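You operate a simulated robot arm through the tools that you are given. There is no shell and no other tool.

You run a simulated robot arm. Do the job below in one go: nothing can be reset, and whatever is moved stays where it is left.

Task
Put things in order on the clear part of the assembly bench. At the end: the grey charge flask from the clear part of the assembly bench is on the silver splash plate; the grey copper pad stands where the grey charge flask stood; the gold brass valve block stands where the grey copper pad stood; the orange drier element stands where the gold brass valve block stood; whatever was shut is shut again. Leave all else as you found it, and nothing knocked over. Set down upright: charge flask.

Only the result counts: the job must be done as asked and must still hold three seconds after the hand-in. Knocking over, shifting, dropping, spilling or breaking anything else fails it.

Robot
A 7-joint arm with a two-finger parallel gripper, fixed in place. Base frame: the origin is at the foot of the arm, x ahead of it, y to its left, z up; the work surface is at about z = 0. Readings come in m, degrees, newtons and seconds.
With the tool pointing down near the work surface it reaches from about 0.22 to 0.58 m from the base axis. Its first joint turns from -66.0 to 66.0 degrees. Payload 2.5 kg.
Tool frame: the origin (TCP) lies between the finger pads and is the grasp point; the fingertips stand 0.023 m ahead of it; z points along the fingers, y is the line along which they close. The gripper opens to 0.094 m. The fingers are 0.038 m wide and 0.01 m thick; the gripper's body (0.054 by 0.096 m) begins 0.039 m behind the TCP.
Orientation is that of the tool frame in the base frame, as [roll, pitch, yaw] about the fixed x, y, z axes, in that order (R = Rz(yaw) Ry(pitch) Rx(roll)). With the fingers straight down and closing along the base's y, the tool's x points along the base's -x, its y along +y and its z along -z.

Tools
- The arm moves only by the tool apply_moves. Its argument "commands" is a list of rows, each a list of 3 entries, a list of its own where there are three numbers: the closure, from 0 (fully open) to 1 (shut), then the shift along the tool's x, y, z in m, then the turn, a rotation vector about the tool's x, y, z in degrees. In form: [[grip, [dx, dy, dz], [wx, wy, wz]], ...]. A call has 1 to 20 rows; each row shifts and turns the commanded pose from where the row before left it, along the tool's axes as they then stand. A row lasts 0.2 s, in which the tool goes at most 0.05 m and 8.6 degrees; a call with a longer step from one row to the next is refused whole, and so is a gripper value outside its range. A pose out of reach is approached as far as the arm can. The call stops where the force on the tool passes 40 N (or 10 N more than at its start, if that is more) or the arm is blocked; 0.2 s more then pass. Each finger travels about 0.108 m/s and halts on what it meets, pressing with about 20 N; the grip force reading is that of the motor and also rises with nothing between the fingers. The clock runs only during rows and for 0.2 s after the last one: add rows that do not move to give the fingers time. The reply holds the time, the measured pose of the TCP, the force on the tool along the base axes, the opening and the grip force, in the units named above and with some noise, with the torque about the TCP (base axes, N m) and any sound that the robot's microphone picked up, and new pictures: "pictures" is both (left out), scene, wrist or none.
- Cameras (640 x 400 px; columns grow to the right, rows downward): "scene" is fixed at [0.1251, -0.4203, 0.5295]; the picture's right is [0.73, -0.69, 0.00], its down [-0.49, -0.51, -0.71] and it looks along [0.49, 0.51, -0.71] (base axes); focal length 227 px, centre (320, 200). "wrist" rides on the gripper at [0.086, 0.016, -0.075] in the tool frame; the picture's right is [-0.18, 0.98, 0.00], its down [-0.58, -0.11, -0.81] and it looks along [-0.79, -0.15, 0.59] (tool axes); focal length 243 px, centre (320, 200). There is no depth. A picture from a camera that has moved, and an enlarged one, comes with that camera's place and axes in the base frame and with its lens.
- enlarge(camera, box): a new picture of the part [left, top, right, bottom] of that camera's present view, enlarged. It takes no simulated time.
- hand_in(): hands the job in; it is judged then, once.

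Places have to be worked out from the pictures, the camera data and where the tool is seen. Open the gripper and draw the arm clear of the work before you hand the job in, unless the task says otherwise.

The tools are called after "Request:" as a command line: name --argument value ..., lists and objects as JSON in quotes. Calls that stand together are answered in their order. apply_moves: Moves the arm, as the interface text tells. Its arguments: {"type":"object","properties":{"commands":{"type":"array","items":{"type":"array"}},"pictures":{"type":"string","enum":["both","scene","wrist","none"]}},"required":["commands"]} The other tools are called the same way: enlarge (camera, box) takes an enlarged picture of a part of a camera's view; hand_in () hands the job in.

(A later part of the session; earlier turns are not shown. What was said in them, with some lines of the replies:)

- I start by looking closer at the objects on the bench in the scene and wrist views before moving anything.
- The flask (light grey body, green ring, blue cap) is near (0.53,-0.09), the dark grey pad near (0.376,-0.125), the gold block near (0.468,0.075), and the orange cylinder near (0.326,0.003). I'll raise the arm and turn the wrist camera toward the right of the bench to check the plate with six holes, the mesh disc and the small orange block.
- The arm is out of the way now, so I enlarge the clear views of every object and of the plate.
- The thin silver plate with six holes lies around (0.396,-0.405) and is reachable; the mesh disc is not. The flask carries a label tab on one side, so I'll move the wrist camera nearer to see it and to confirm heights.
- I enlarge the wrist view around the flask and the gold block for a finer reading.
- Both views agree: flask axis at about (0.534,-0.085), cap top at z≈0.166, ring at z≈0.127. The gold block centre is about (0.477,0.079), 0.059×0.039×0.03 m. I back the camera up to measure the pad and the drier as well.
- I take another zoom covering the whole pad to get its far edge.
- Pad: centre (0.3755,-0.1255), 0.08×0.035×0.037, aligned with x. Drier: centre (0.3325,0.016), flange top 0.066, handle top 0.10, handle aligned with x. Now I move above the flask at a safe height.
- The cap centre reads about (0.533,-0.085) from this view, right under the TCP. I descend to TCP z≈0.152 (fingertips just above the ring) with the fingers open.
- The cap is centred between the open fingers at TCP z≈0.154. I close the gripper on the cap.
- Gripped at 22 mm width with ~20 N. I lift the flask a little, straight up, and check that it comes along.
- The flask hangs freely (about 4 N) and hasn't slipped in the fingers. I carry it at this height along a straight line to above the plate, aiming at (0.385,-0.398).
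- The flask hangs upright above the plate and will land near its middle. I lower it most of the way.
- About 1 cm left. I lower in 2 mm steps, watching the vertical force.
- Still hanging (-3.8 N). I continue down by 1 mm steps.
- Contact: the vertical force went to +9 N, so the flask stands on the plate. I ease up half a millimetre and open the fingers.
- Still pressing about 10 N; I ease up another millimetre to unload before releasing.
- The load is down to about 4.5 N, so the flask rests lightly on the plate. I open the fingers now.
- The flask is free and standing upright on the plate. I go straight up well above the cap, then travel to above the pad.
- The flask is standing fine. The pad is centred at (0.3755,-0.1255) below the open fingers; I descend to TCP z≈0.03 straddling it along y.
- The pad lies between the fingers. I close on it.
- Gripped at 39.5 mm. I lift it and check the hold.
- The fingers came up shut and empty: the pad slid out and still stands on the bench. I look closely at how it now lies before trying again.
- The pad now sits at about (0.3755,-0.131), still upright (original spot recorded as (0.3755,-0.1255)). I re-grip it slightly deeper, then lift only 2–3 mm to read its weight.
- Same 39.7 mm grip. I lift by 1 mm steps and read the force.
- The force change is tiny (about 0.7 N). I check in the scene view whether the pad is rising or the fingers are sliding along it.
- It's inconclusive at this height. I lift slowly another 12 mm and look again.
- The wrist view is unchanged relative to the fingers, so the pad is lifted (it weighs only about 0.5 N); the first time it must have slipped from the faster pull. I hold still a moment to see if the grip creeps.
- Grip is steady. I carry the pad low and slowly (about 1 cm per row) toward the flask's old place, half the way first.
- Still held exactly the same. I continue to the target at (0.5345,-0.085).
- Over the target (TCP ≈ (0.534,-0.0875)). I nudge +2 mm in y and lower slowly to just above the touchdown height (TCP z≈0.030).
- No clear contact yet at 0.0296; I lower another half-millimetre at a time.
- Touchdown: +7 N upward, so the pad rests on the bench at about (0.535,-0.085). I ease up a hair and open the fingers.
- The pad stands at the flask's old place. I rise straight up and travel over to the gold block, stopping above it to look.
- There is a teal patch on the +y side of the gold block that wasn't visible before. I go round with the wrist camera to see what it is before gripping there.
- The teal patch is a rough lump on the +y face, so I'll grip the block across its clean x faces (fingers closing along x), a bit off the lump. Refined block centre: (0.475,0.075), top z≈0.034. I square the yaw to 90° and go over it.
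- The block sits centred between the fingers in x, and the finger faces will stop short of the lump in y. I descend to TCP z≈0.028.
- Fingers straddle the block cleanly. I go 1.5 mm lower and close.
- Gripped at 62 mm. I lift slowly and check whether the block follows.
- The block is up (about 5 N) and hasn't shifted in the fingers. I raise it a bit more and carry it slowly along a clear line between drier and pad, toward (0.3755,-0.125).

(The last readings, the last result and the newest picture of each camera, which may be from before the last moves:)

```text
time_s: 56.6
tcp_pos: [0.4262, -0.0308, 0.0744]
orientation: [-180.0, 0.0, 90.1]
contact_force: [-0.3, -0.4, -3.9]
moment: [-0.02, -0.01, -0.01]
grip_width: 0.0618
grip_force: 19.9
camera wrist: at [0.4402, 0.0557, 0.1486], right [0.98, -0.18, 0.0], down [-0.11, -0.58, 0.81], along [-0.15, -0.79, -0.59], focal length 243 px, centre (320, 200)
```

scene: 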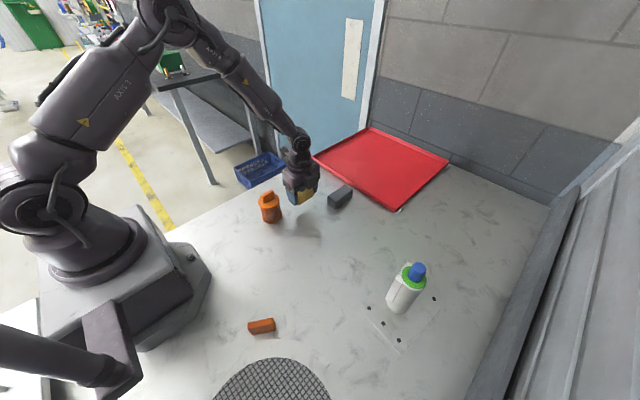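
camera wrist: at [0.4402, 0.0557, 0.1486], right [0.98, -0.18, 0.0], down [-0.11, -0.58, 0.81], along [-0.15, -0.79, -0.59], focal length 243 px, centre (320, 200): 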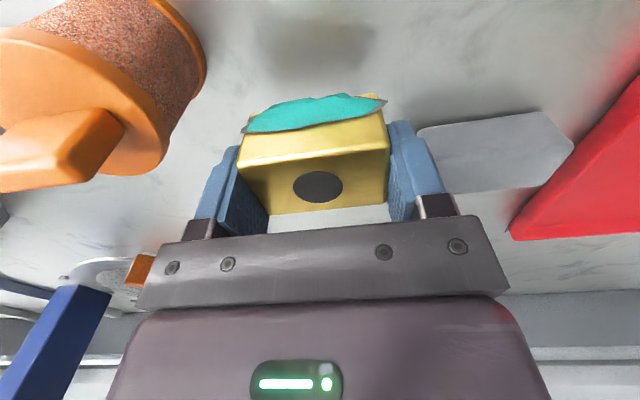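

Held firm. I continue to TCP (0.3755,-0.129), which puts the block centre at about (0.3755,-0.125).

Request:
apply_moves --commands '[[1, [-0.003, -0.0015, 0], [0, 0, 0]], [1, [-0.006, -0.003, 0], [0, 0, 0]], [1, [-0.01, -0.0052, 0], [0, 0, 0]], [1, [-0.0105, -0.0054, 0], [0, 0, 0]], [1, [-0.0105, -0.0054, 0], [0, 0, 0]], [1, [-0.0105, -0.0054, 0], [0, 0, 0]], [1, [-0.0105, -0.0054, 0], [0, 0, 0]], [1, [-0.0105, -0.0054, 0], [0, 0, 0]], [1, [-0.0105, -0.0054, 0], [0, 0, 0]], [1, [-0.01, -0.0054, 0], [0, 0, 0]], [1, [-0.006, -0.003, 0], [0, 0, 0]], [1, [0, 0, 0], [0, 0, 0]], [1, [0, 0, 0], [0, 0, 0]]]' --pictures "both"

```text
time_s: 59.4
tcp_pos: [0.3758, -0.1291, 0.0732]
orientation: [-180.0, 0.0, 90.1]
contact_force: [0.3, 0.0, -4.4]
moment: [-0.04, -0.01, 0.01]
grip_width: 0.0617
grip_force: 20.2
camera wrist: at [0.3899, -0.0432, 0.1476], right [0.98, -0.18, 0.0], down [-0.11, -0.58, 0.81], along [-0.15, -0.79, -0.59], focal length 243 px, centre (320, 200)
```

scene: 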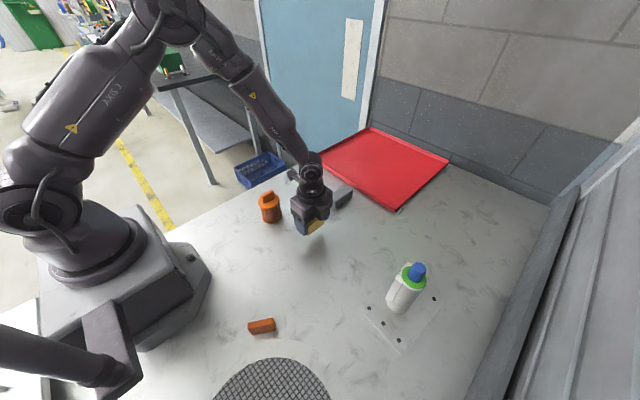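
wrist: 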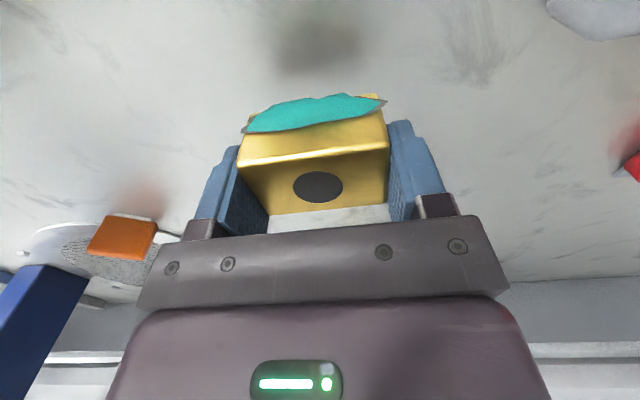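

On target. I lower slowly to about 2 mm above the bench.

Request:
apply_moves --commands '[[1, [0, 0, 0.004], [0, 0, 0]], [1, [0, 0, 0.008], [0, 0, 0]], [1, [0, 0, 0.01], [0, 0, 0]], [1, [0, 0, 0.01], [0, 0, 0]], [1, [0, 0, 0.006], [0, 0, 0]], [1, [0, 0, 0.004], [0, 0, 0]], [1, [0, 0, 0.001], [0, 0, 0]], [1, [0, 0, 0], [0, 0, 0]]]' --pictures "none"

Request:
apply_moves --commands '[[1, [0, 0, 0.0007], [0, 0, 0]], [1, [0, 0, 0.0007], [0, 0, 0]], [1, [0, 0, 0], [0, 0, 0]]]' --pictures "none"

```text
time_s: 61.2
tcp_pos: [0.3742, -0.1294, 0.0281]
orientation: [180.0, -0.1, 90.1]
contact_force: [0.5, 0.2, -3.8]
moment: [-0.06, 0.0, -0.02]
grip_width: 0.062
grip_force: 19.8
```

```text
time_s: 62.0
tcp_pos: [0.3746, -0.1284, 0.0277]
orientation: [179.9, 0.0, 90.1]
contact_force: [-4.2, 3.8, 12.5]
moment: [0.08, 0.16, -0.11]
grip_width: 0.0617
grip_force: 20.4
```

Contact (+12 N). I ease up about a millimetre to unload and then open.

Request:
apply_moves --commands '[[1, [0, 0, -0.0009], [0, 0, 0]], [1, [0, 0, 0], [0, 0, 0]]]' --pictures "none"

```text
time_s: 62.6
tcp_pos: [0.3746, -0.1284, 0.0286]
orientation: [180.0, 0.1, 90.2]
contact_force: [0.7, -0.3, -2.7]
moment: [0.02, -0.07, 0.0]
grip_width: 0.0619
grip_force: 19.6
```

Nearly unloaded and resting on the bench; I open the fingers.

Request:
apply_moves --commands '[[0.3, [0, 0, 0], [0, 0, 0]], [0.15, [0, 0, 0], [0, 0, 0]], [0, [0, 0, 0], [0, 0, 0]], [0, [0, 0, 0], [0, 0, 0]]]' --pictures "both"

Request:
enlarge --camera "wrist" --box '[200, 60, 440, 240]'

```text
time_s: 63.6
tcp_pos: [0.3746, -0.1292, 0.0285]
orientation: [179.9, -0.1, 90.0]
contact_force: [0.5, 1.5, 0.6]
moment: [-0.04, 0.0, 0.0]
grip_width: 0.0937
grip_force: 0.0
camera wrist: at [0.39, -0.0426, 0.1033], right [0.98, -0.18, 0.0], down [-0.11, -0.58, 0.81], along [-0.15, -0.79, -0.59], focal length 243 px, centre (320, 200)
```

scene: 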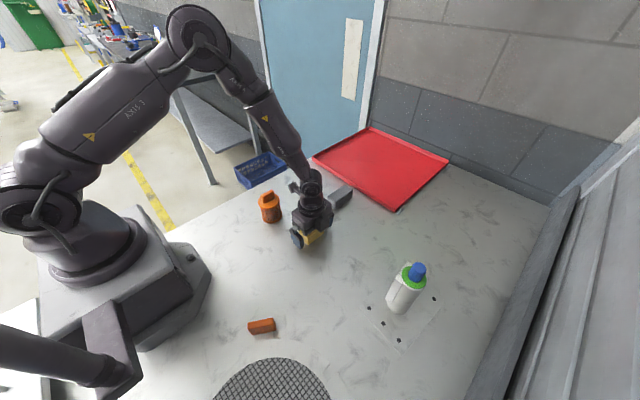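
wrist: 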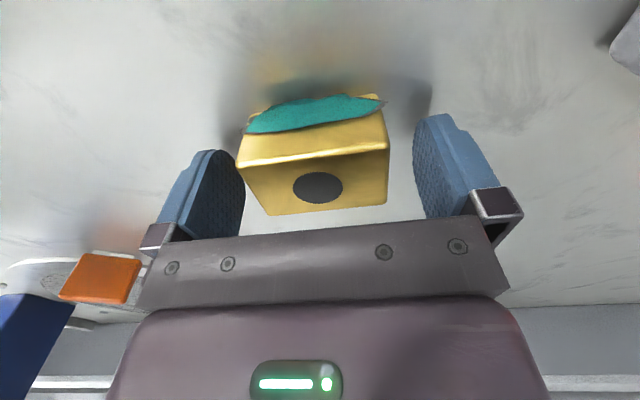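

```text
2.22 times, centred on (320, 150) of wrist
camera zoom: at [0.39, -0.0426, 0.1033], right [0.98, -0.18, 0.0], down [-0.11, -0.58, 0.81], along [-0.15, -0.79, -0.59], focal length 539 px, centre (320, 311)
```

zoom: 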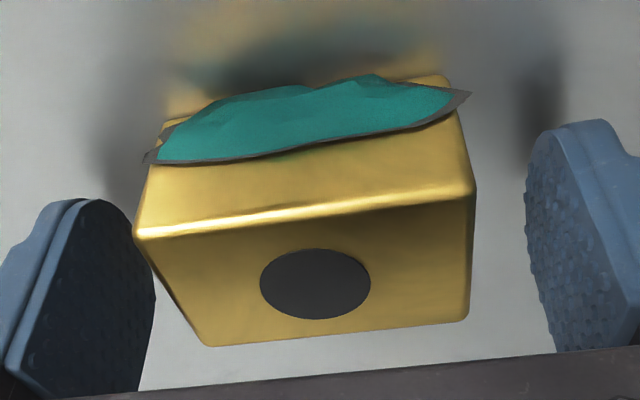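

The gold block stands where the pad was. I rise, turn back to yaw 180°, and move over the drier to inspect it before gripping.

Request:
apply_moves --commands '[[0, [0, 0, -0.02], [0, 0, 0]], [0, [0, 0, -0.04], [0, 0, 0]], [0, [0, 0, -0.05], [0, 0, 0]], [0, [0, 0, -0.05], [0, 0, 0]], [0, [0, 0, 0], [0, 0, -8.2]], [0, [0, 0, 0], [0, 0, -8.2]], [0, [0, 0, 0], [0, 0, -8.2]], [0, [0, 0, 0], [0, 0, -8.2]], [0, [0, 0, 0], [0, 0, -8.2]], [0, [0, 0, 0], [0, 0, -8.2]], [0, [0, 0, 0], [0, 0, -8.2]], [0, [0, 0, 0], [0, 0, -8.2]], [0, [0, 0, 0], [0, 0, -8.2]], [0, [0, 0, 0], [0, 0, -8.2]], [0, [0, 0, 0], [0, 0, -8.0]], [0, [0.0, 0.045, 0], [0, 0, 0]], [0, [0.0, 0.045, 0], [0, 0, 0]], [0, [0.02, 0.035, 0], [0, 0, 0]], [0, [0.022, 0.02, 0], [0, 0, 0]], [0, [0, 0, 0], [0, 0, 0]]]' --pictures "both"

Request:
enlarge --camera "scene" --box '[240, 150, 370, 260]'

Request:
enlarge --camera "wrist" --box '[220, 0, 440, 140]'

```text
time_s: 67.8
tcp_pos: [0.3307, 0.0146, 0.19]
orientation: [-180.0, 0.0, -179.9]
contact_force: [0.4, -0.7, -0.1]
moment: [-0.02, 0.01, -0.02]
grip_width: 0.0938
grip_force: 0.1
camera wrist: at [0.2428, 0.031, 0.2635], right [0.18, 0.98, 0.0], down [0.58, -0.11, 0.81], along [0.79, -0.15, -0.59], focal length 243 px, centre (320, 200)
```

scene: 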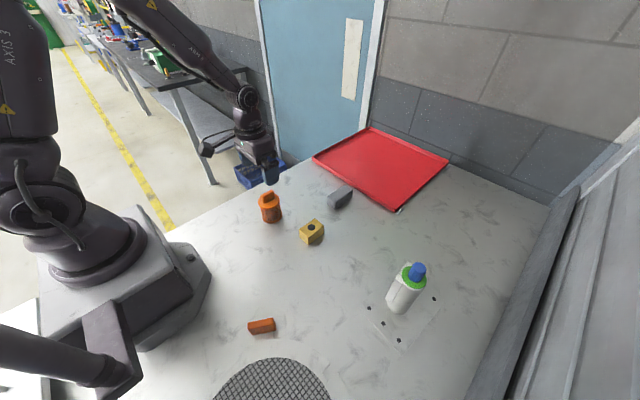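
wrist: 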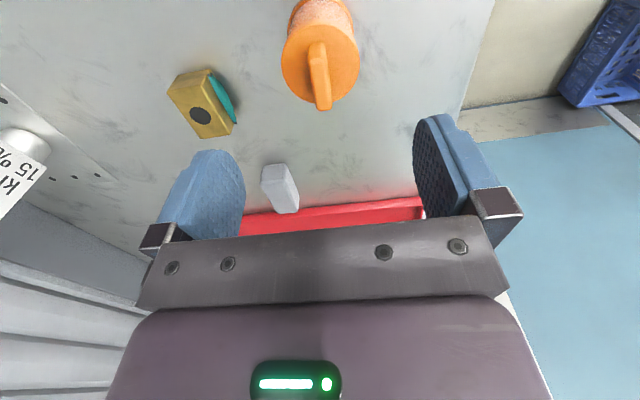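

```text
3.64 times, centred on (305, 205) of scene
camera zoom: at [0.125, -0.4203, 0.5295], right [0.73, -0.69, 0.0], down [-0.49, -0.51, -0.71], along [0.49, 0.51, -0.71], focal length 826 px, centre (374, 182)
```

zoom: 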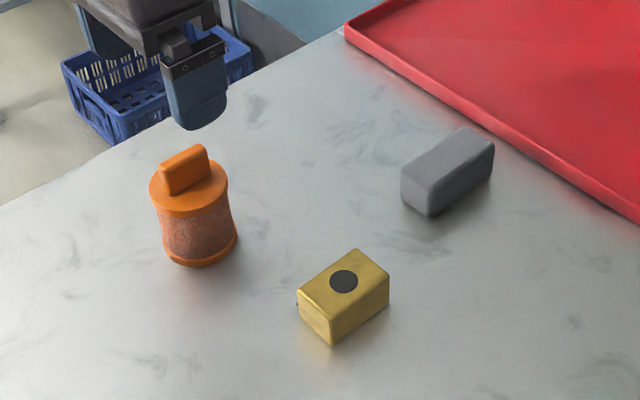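

```text
2.86 times, centred on (330, 70) of wrist
camera zoom: at [0.2428, 0.031, 0.2635], right [0.18, 0.98, 0.0], down [0.58, -0.11, 0.81], along [0.79, -0.15, -0.59], focal length 693 px, centre (291, 571)
```

zoom: 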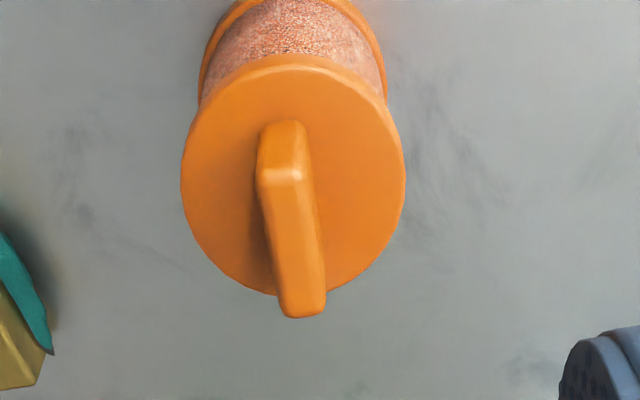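

All three placed items look right. The drier's handle is centred at about (0.331,0.015) right below the TCP, clean on both sides and aligned with x. I descend to TCP z≈0.095 with fingers open around the handle.

Request:
apply_moves --commands '[[0, [0, 0, 0.03], [0, 0, 0]], [0, [0, 0, 0.03], [0, 0, 0]], [0, [0, 0, 0.02], [0, 0, 0]], [0, [0, 0.0005, 0.015], [0, 0, 0]], [0, [0, 0, 0], [0, 0, 0]]]' --pictures "both"

Request:
enlarge --camera "wrist" --box '[200, 40, 440, 240]'

Request:
enlarge --camera "scene" --box '[230, 150, 330, 240]'

```text
time_s: 69.0
tcp_pos: [0.3319, 0.016, 0.0954]
orientation: [-179.9, 0.1, -179.9]
contact_force: [0.1, -0.8, -0.7]
moment: [-0.01, 0.02, 0.01]
grip_width: 0.0942
grip_force: 0.0
camera wrist: at [0.2454, 0.0307, 0.17], right [0.18, 0.98, 0.0], down [0.58, -0.11, 0.81], along [0.79, -0.15, -0.59], focal length 243 px, centre (320, 200)
```

scene: 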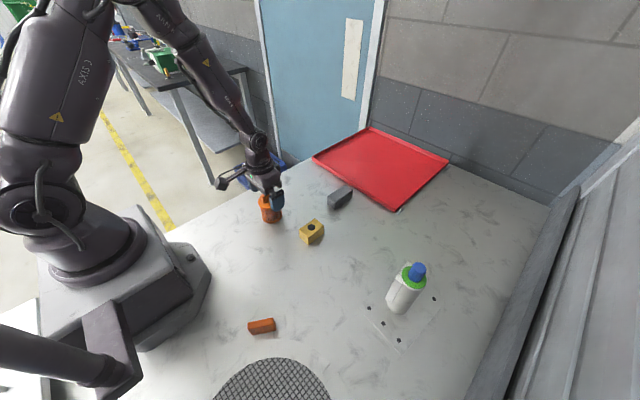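
wrist: 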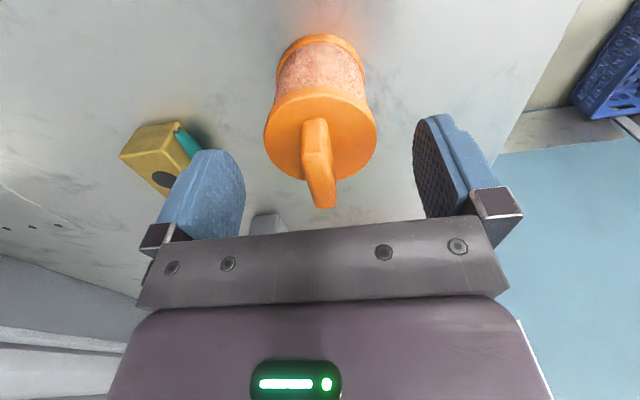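

```text
2.00 times, centred on (320, 140) of wrist
camera zoom: at [0.2454, 0.0307, 0.17], right [0.18, 0.98, 0.0], down [0.58, -0.11, 0.81], along [0.79, -0.15, -0.59], focal length 485 px, centre (320, 320)
```

zoom: 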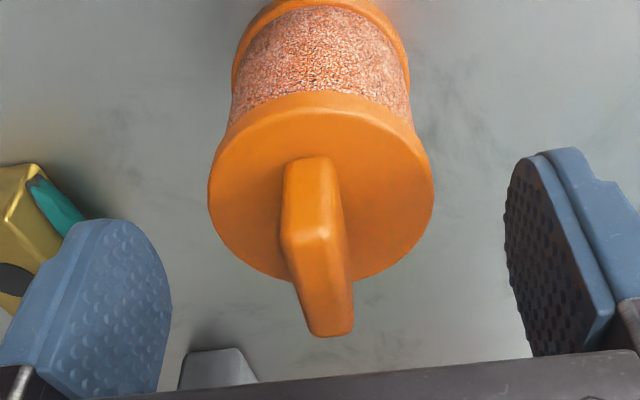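

```text
4.44 times, centred on (280, 195) of scene
camera zoom: at [0.1251, -0.4203, 0.5295], right [0.73, -0.69, 0.0], down [-0.49, -0.51, -0.71], along [0.49, 0.51, -0.71], focal length 1009 px, centre (498, 222)
```

zoom: 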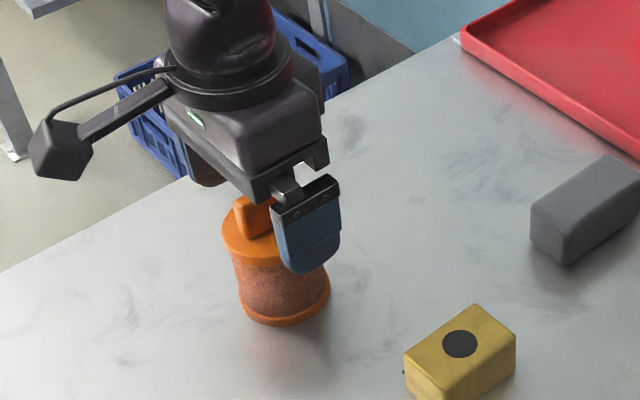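

The handle is between the fingers with no contact (tips above the flange). I close on the handle.

Request:
apply_moves --commands '[[0.7, [0, 0, 0], [0, 0, 0]], [1, [0, 0, 0], [0, 0, 0]], [1, [0, 0, 0], [0, 0, 0]], [1, [0, 0, 0], [0, 0, 0]], [1, [0, 0, 0], [0, 0, 0]]]' --pictures "both"

Request:
enlarge --camera "wrist" --box '[200, 40, 440, 240]'

```text
time_s: 70.2
tcp_pos: [0.3339, 0.015, 0.0954]
orientation: [180.0, 0.0, -179.9]
contact_force: [0.8, 0.2, 0.3]
moment: [0.0, 0.0, -0.03]
grip_width: 0.0125
grip_force: 19.4
camera wrist: at [0.2453, 0.0307, 0.1702], right [0.18, 0.98, 0.0], down [0.58, -0.11, 0.81], along [0.79, -0.15, -0.59], focal length 243 px, centre (320, 200)
```

scene: 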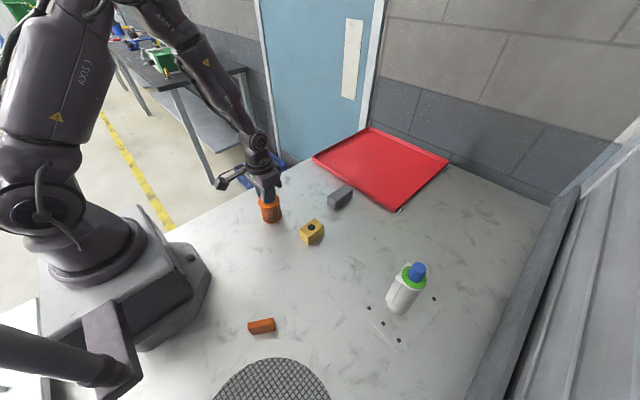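
wrist: 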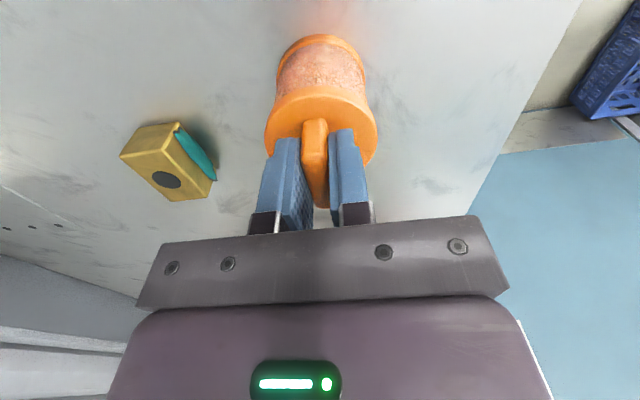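

```text
2.00 times, centred on (320, 140) of wrist
camera zoom: at [0.2453, 0.0307, 0.1702], right [0.18, 0.98, 0.0], down [0.58, -0.11, 0.81], along [0.79, -0.15, -0.59], focal length 485 px, centre (320, 320)
```

zoom: 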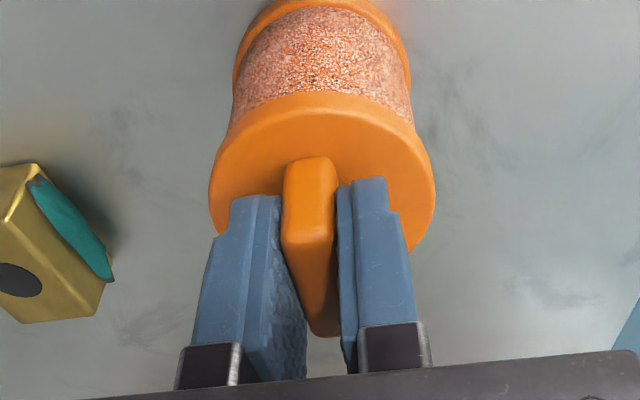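

Handle gripped at 12.5 mm. I lift slowly and check.

Request:
apply_moves --commands '[[1, [0, 0, -0.001], [0, 0, 0]], [1, [0, 0, -0.002], [0, 0, 0]], [1, [0, 0, -0.002], [0, 0, 0]], [1, [0, 0, -0.003], [0, 0, 0]], [1, [0, 0, -0.003], [0, 0, 0]], [1, [0, 0, -0.004], [0, 0, 0]], [1, [0, 0, 0], [0, 0, 0]]]' --pictures "both"

Request:
enlarge --camera "wrist" --box '[200, 40, 440, 240]'

Request:
enlarge --camera "scene" --box '[230, 150, 330, 240]'

```text
time_s: 71.8
tcp_pos: [0.332, 0.0161, 0.1107]
orientation: [180.0, 0.0, -179.9]
contact_force: [-0.6, -0.3, -0.9]
moment: [-0.04, 0.02, 0.01]
grip_width: 0.0124
grip_force: 20.0
camera wrist: at [0.2453, 0.032, 0.1849], right [0.18, 0.98, 0.0], down [0.58, -0.11, 0.81], along [0.79, -0.15, -0.59], focal length 243 px, centre (320, 200)
```

scene: 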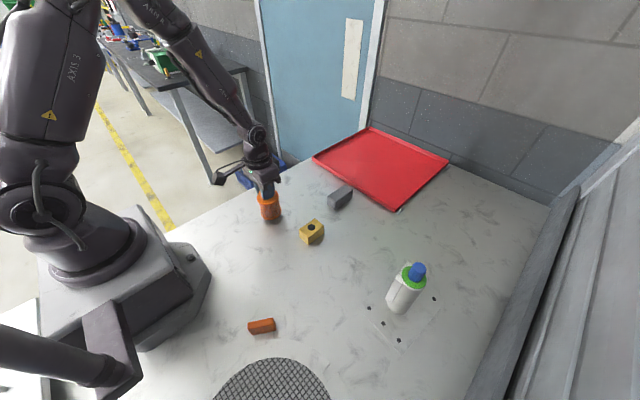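
wrist: 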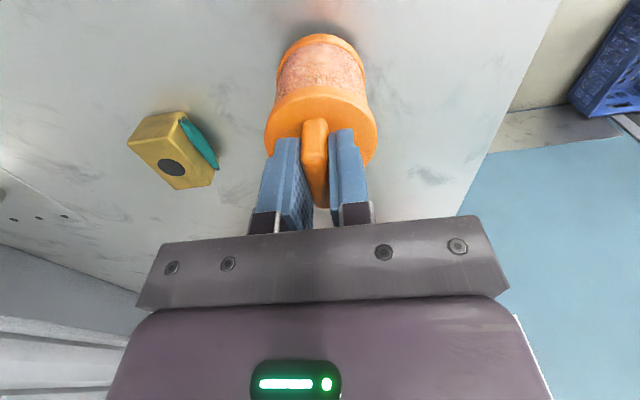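

```text
2.00 times, centred on (320, 140) of wrist
camera zoom: at [0.2453, 0.032, 0.1849], right [0.18, 0.98, 0.0], down [0.58, -0.11, 0.81], along [0.79, -0.15, -0.59], focal length 485 px, centre (320, 320)
```

zoom: 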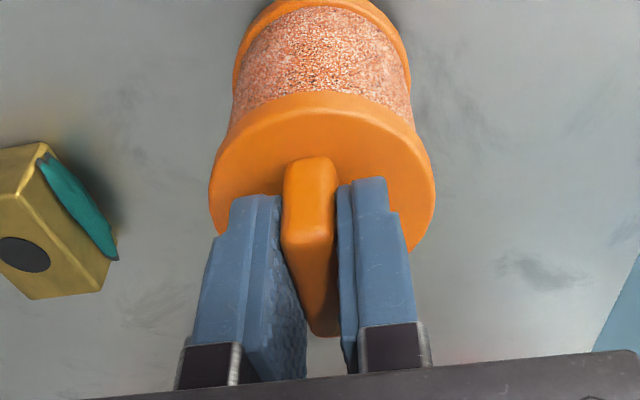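

```text
4.44 times, centred on (280, 195) of scene
camera zoom: at [0.1251, -0.4203, 0.5295], right [0.73, -0.69, 0.0], down [-0.49, -0.51, -0.71], along [0.49, 0.51, -0.71], focal length 1009 px, centre (498, 222)
```

zoom: 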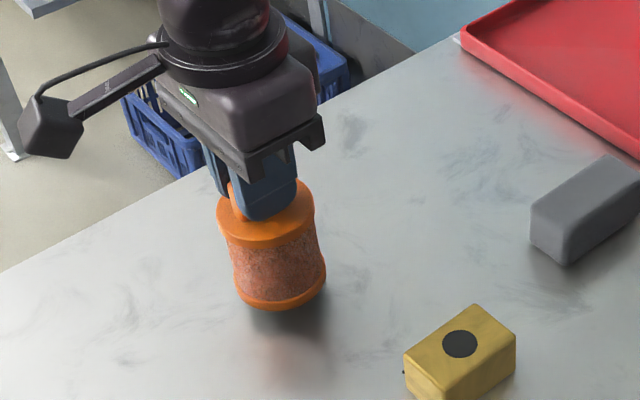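

The drier is up (about 1 N) and steady in the grip. I carry it slowly toward (0.475,0.075), the gold block's old place.

Request:
apply_moves --commands '[[1, [-0.003, 0.0012, -0.002], [0, 0, 0]], [1, [-0.006, 0.0025, -0.003], [0, 0, 0]], [1, [-0.009, 0.0037, 0], [0, 0, 0]], [1, [-0.01, 0.0041, 0], [0, 0, 0]], [1, [-0.01, 0.0041, 0], [0, 0, 0]], [1, [-0.01, 0.0041, 0], [0, 0, 0]], [1, [-0.01, 0.0041, 0], [0, 0, 0]], [1, [-0.01, 0.0041, 0], [0, 0, 0]], [1, [-0.01, 0.0041, 0], [0, 0, 0]], [1, [-0.01, 0.0041, 0], [0, 0, 0]], [1, [-0.01, 0.0041, 0], [0, 0, 0]], [1, [-0.01, 0.0041, 0], [0, 0, 0]], [1, [-0.01, 0.0041, 0], [0, 0, 0]], [1, [-0.01, 0.0041, 0], [0, 0, 0]], [1, [-0.009, 0.0037, 0], [0, 0, 0]], [1, [-0.005, 0.002, 0], [0, 0, 0]], [1, [-0.002, 0.0011, 0], [0, 0, 0]], [1, [0, 0, 0], [0, 0, 0]], [1, [0, 0, 0], [0, 0, 0]]]' --pictures "both"

Request:
enlarge --camera "wrist" --box '[200, 40, 440, 240]'

Request:
enlarge --camera "scene" --box '[240, 120, 370, 250]'

```text
time_s: 75.8
tcp_pos: [0.4757, 0.0778, 0.1137]
orientation: [179.9, 0.0, -179.9]
contact_force: [-0.2, -0.1, -1.2]
moment: [0.0, 0.0, -0.01]
grip_width: 0.0128
grip_force: 19.5
camera wrist: at [0.3889, 0.0924, 0.1891], right [0.18, 0.98, 0.0], down [0.58, -0.11, 0.81], along [0.79, -0.15, -0.59], focal length 243 px, centre (320, 200)
```

scene: 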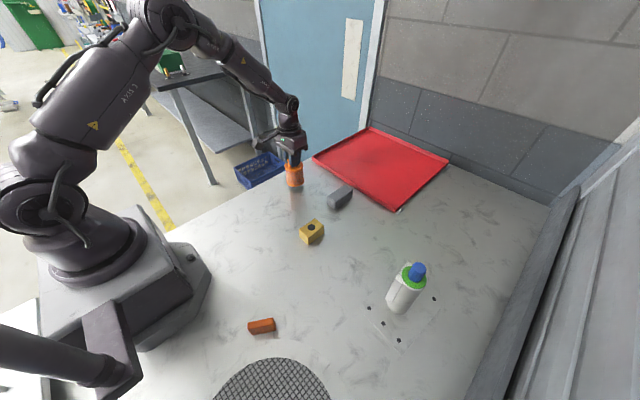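
wrist: 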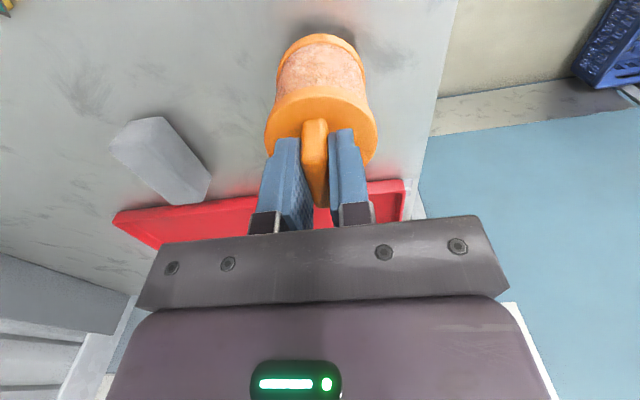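

```text
2.00 times, centred on (320, 140) of wrist
camera zoom: at [0.3889, 0.0924, 0.1891], right [0.18, 0.98, 0.0], down [0.58, -0.11, 0.81], along [0.79, -0.15, -0.59], focal length 485 px, centre (320, 320)
```

zoom: 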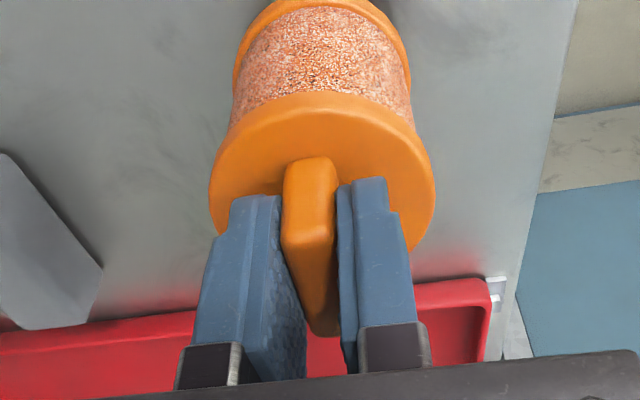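

```text
3.08 times, centred on (305, 185) of scene
camera zoom: at [0.1251, -0.4203, 0.5295], right [0.73, -0.69, 0.0], down [-0.49, -0.51, -0.71], along [0.49, 0.51, -0.71], focal length 699 px, centre (366, 246)
```

zoom: 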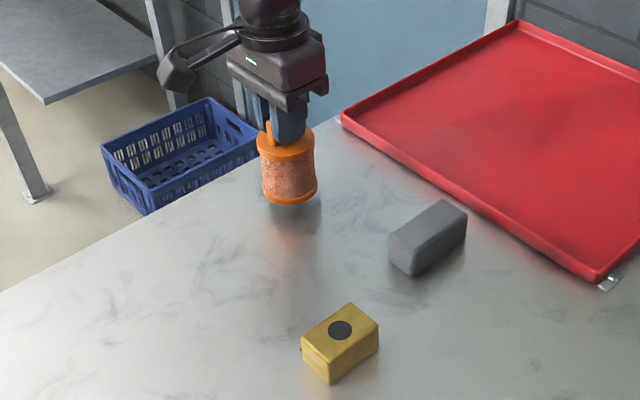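

On target. I lower slowly to about 2 mm above contact.

Request:
apply_moves --commands '[[1, [0, -0.001, 0.004], [0, 0, 0]], [1, [0, 0, 0.005], [0, 0, 0]], [1, [0, 0, 0.004], [0, 0, 0]], [1, [0, 0, 0.003], [0, 0, 0]], [1, [0, 0, 0.001], [0, 0, 0]], [1, [0, 0, 0], [0, 0, 0]]]' --pictures "none"

Request:
apply_moves --commands '[[1, [0, 0, 0.0007], [0, 0, 0]], [1, [0, 0, 0.0007], [0, 0, 0]], [1, [0, 0, 0], [0, 0, 0]]]' --pictures "none"

```text
time_s: 77.2
tcp_pos: [0.4762, 0.0751, 0.098]
orientation: [180.0, 0.0, -179.9]
contact_force: [0.3, 0.4, -1.1]
moment: [0.03, 0.03, -0.01]
grip_width: 0.0127
grip_force: 19.9
```

```text
time_s: 78.0
tcp_pos: [0.4747, 0.0744, 0.0969]
orientation: [179.9, 0.0, -179.9]
contact_force: [-0.3, -0.6, -2.2]
moment: [-0.02, 0.01, -0.01]
grip_width: 0.0129
grip_force: 20.4
```

Not touching yet; I go on in half-millimetre steps.

Request:
apply_moves --commands '[[1, [0, 0, 0.0007], [0, 0, 0]], [1, [0, 0, 0.0005], [0, 0, 0]], [1, [0, 0, 0], [0, 0, 0]]]' --pictures "none"

```text
time_s: 78.8
tcp_pos: [0.4761, 0.0753, 0.095]
orientation: [180.0, 0.0, -179.9]
contact_force: [-3.8, -0.7, 7.9]
moment: [-0.03, 0.58, 0.0]
grip_width: 0.0127
grip_force: 19.8
```

Contact at +8 N. I ease up slightly and open the fingers.

Request:
apply_moves --commands '[[1, [0, 0, -0.0006], [0, 0, 0]], [1, [0, 0, 0], [0, 0, 0]]]' --pictures "none"

Request:
apply_moves --commands '[[0.8, [0, 0, 0], [0, 0, 0]], [0.6, [0, 0, 0], [0, 0, 0]], [0.3, [0, 0, 0], [0, 0, 0]], [0, [0, 0, 0], [0, 0, 0]], [0, [0, 0, 0], [0, 0, 0]]]' --pictures "both"

Request:
enlarge --camera "wrist" --box '[200, 40, 440, 240]'

```text
time_s: 79.4
tcp_pos: [0.4745, 0.0745, 0.0947]
orientation: [-180.0, 0.2, -179.9]
contact_force: [-0.8, -1.3, 3.6]
moment: [-0.04, 0.16, -0.01]
grip_width: 0.0128
grip_force: 20.4
```

```text
time_s: 80.6
tcp_pos: [0.4776, 0.0756, 0.0951]
orientation: [-179.9, 0.0, -179.9]
contact_force: [0.0, 0.3, -0.2]
moment: [0.03, -0.01, 0.03]
grip_width: 0.0941
grip_force: 0.1
camera wrist: at [0.389, 0.0901, 0.1701], right [0.18, 0.98, 0.0], down [0.58, -0.11, 0.81], along [0.79, -0.15, -0.59], focal length 243 px, centre (320, 200)
```

scene: 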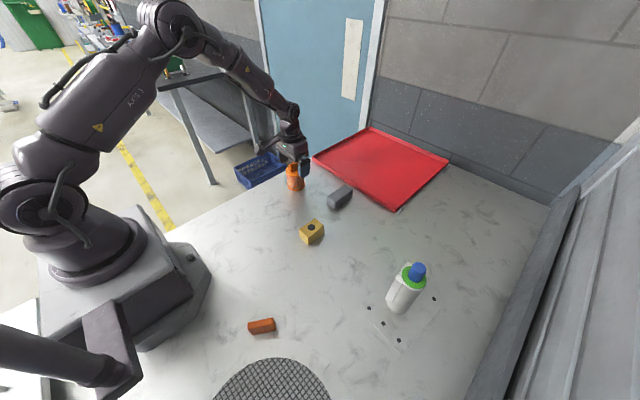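
wrist: 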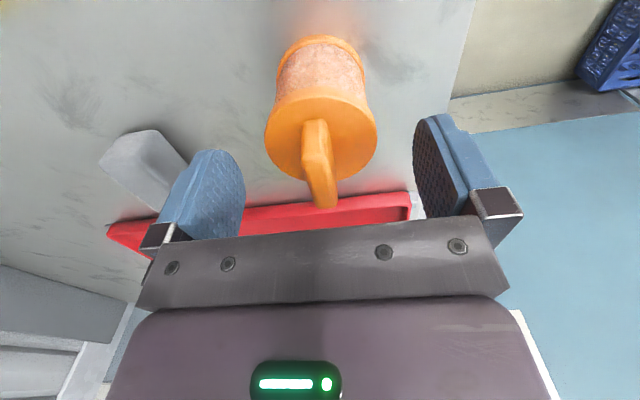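

```text
2.00 times, centred on (320, 140) of wrist
camera zoom: at [0.389, 0.0901, 0.1701], right [0.18, 0.98, 0.0], down [0.58, -0.11, 0.81], along [0.79, -0.15, -0.59], focal length 485 px, centre (320, 320)
```

zoom: 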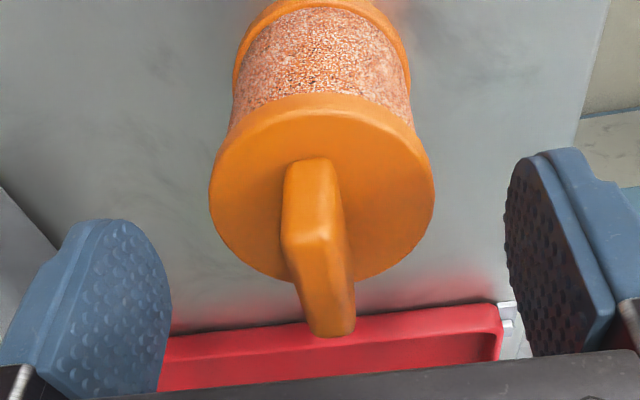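

The drier stands free at its new place. I rise straight up and draw the arm back clear of the work for a final check.

Request:
apply_moves --commands '[[0, [0, 0, -0.02], [0, 0, 0]], [0, [0, 0, -0.04], [0, 0, 0]], [0, [0, 0, -0.045], [0, 0, 0]], [0, [0, 0, -0.045], [0, 0, 0]], [0, [0, 0, -0.045], [0, 0, 0]], [0, [0.04, 0, -0.01], [0, 0, 0]], [0, [0.045, 0, 0], [0, 0, 0]], [0, [0.045, 0, 0], [0, 0, 0]], [0, [0.045, 0, 0], [0, 0, 0]], [0, [0, 0, 0], [0, 0, 0]]]' --pictures "both"

Request:
enlarge --camera "scene" --box '[240, 140, 380, 260]'

Request:
enlarge --camera "scene" --box '[220, 240, 460, 400]'

```text
time_s: 82.8
tcp_pos: [0.3017, 0.0783, 0.2971]
orientation: [179.9, 0.0, -179.9]
contact_force: [-0.4, 0.7, -0.7]
moment: [-0.01, 0.01, 0.0]
grip_width: 0.094
grip_force: 0.0
camera wrist: at [0.2144, 0.0931, 0.3727], right [0.18, 0.98, 0.0], down [0.58, -0.11, 0.81], along [0.79, -0.15, -0.59], focal length 243 px, centre (320, 200)
```

scene: 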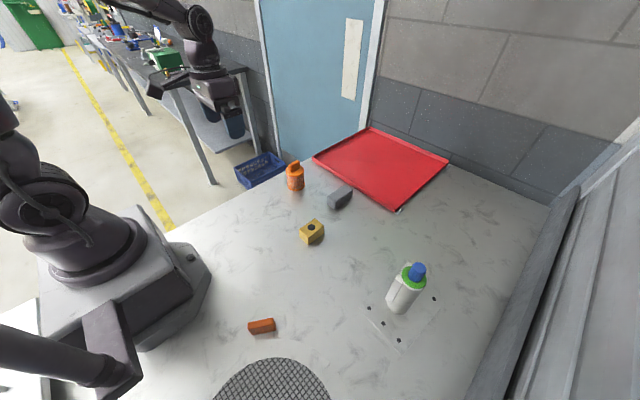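
wrist: 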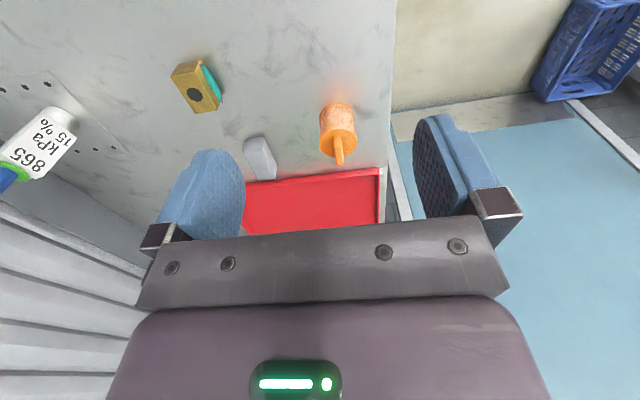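

```text
3.33 times, centred on (310, 200) of scene
camera zoom: at [0.125, -0.4203, 0.5295], right [0.73, -0.69, 0.0], down [-0.49, -0.51, -0.71], along [0.49, 0.51, -0.71], focal length 757 px, centre (353, 200)
```

zoom: 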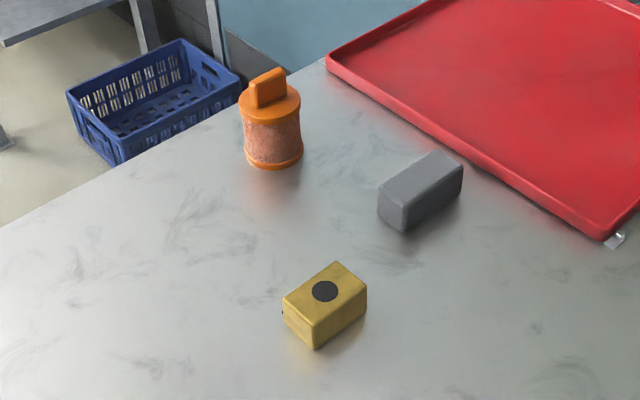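

```text
2.50 times, centred on (340, 320) of scene
camera zoom: at [0.125, -0.4203, 0.5295], right [0.73, -0.69, 0.0], down [-0.49, -0.51, -0.71], along [0.49, 0.51, -0.71], focal length 568 px, centre (270, -100)
```

zoom: 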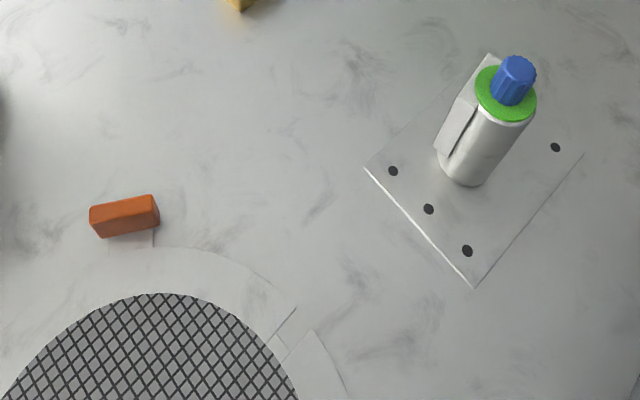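

Final check: flask upright on the silver plate near its middle, pad at ≈(0.535,-0.084), gold block at ≈(0.376,-0.123), drier at ≈(0.477,0.076), everything standing still. The small orange block and the rest are untouched, the gripper is open and the arm is clear, so I hand in.

Request:
hand_in

```text
The job is handed in.
```

I handed the job in with every item where you asked; I haven't seen the judge's result.

| Item | Asked place | Final position (x, y in m) |
|---|---|---|
| Charge flask | On the silver splash plate, upright | About (0.385, -0.397), near the middle of the plate |
| Copper pad | Where the flask stood | About (0.535, -0.085) |
| Brass valve block | Where the pad stood | About (0.376, -0.123) |
| Drier element | Where the valve block stood | About (0.476, 0.075) |

By the camera checks, each of the last three sits within about 5 mm of the spot it was meant to take. I took the plate with six holes to be the splash plate, and the orange cylinder with the handle to be the drier element.

- **Pad slip:** the pad slid out of the fingers on the first lift. It stayed upright and moved about 5 mm. I measured that from its original spot, gripped it again and carried it slowly.
- **Valve block:** it has a rough teal lump on one side, so I gripped it across the clean faces instead.

I opened nothing that would need shutting. I did not touch the small orange block, the tray or the rest of the bench. The gripper is open and the arm is clear of the work.
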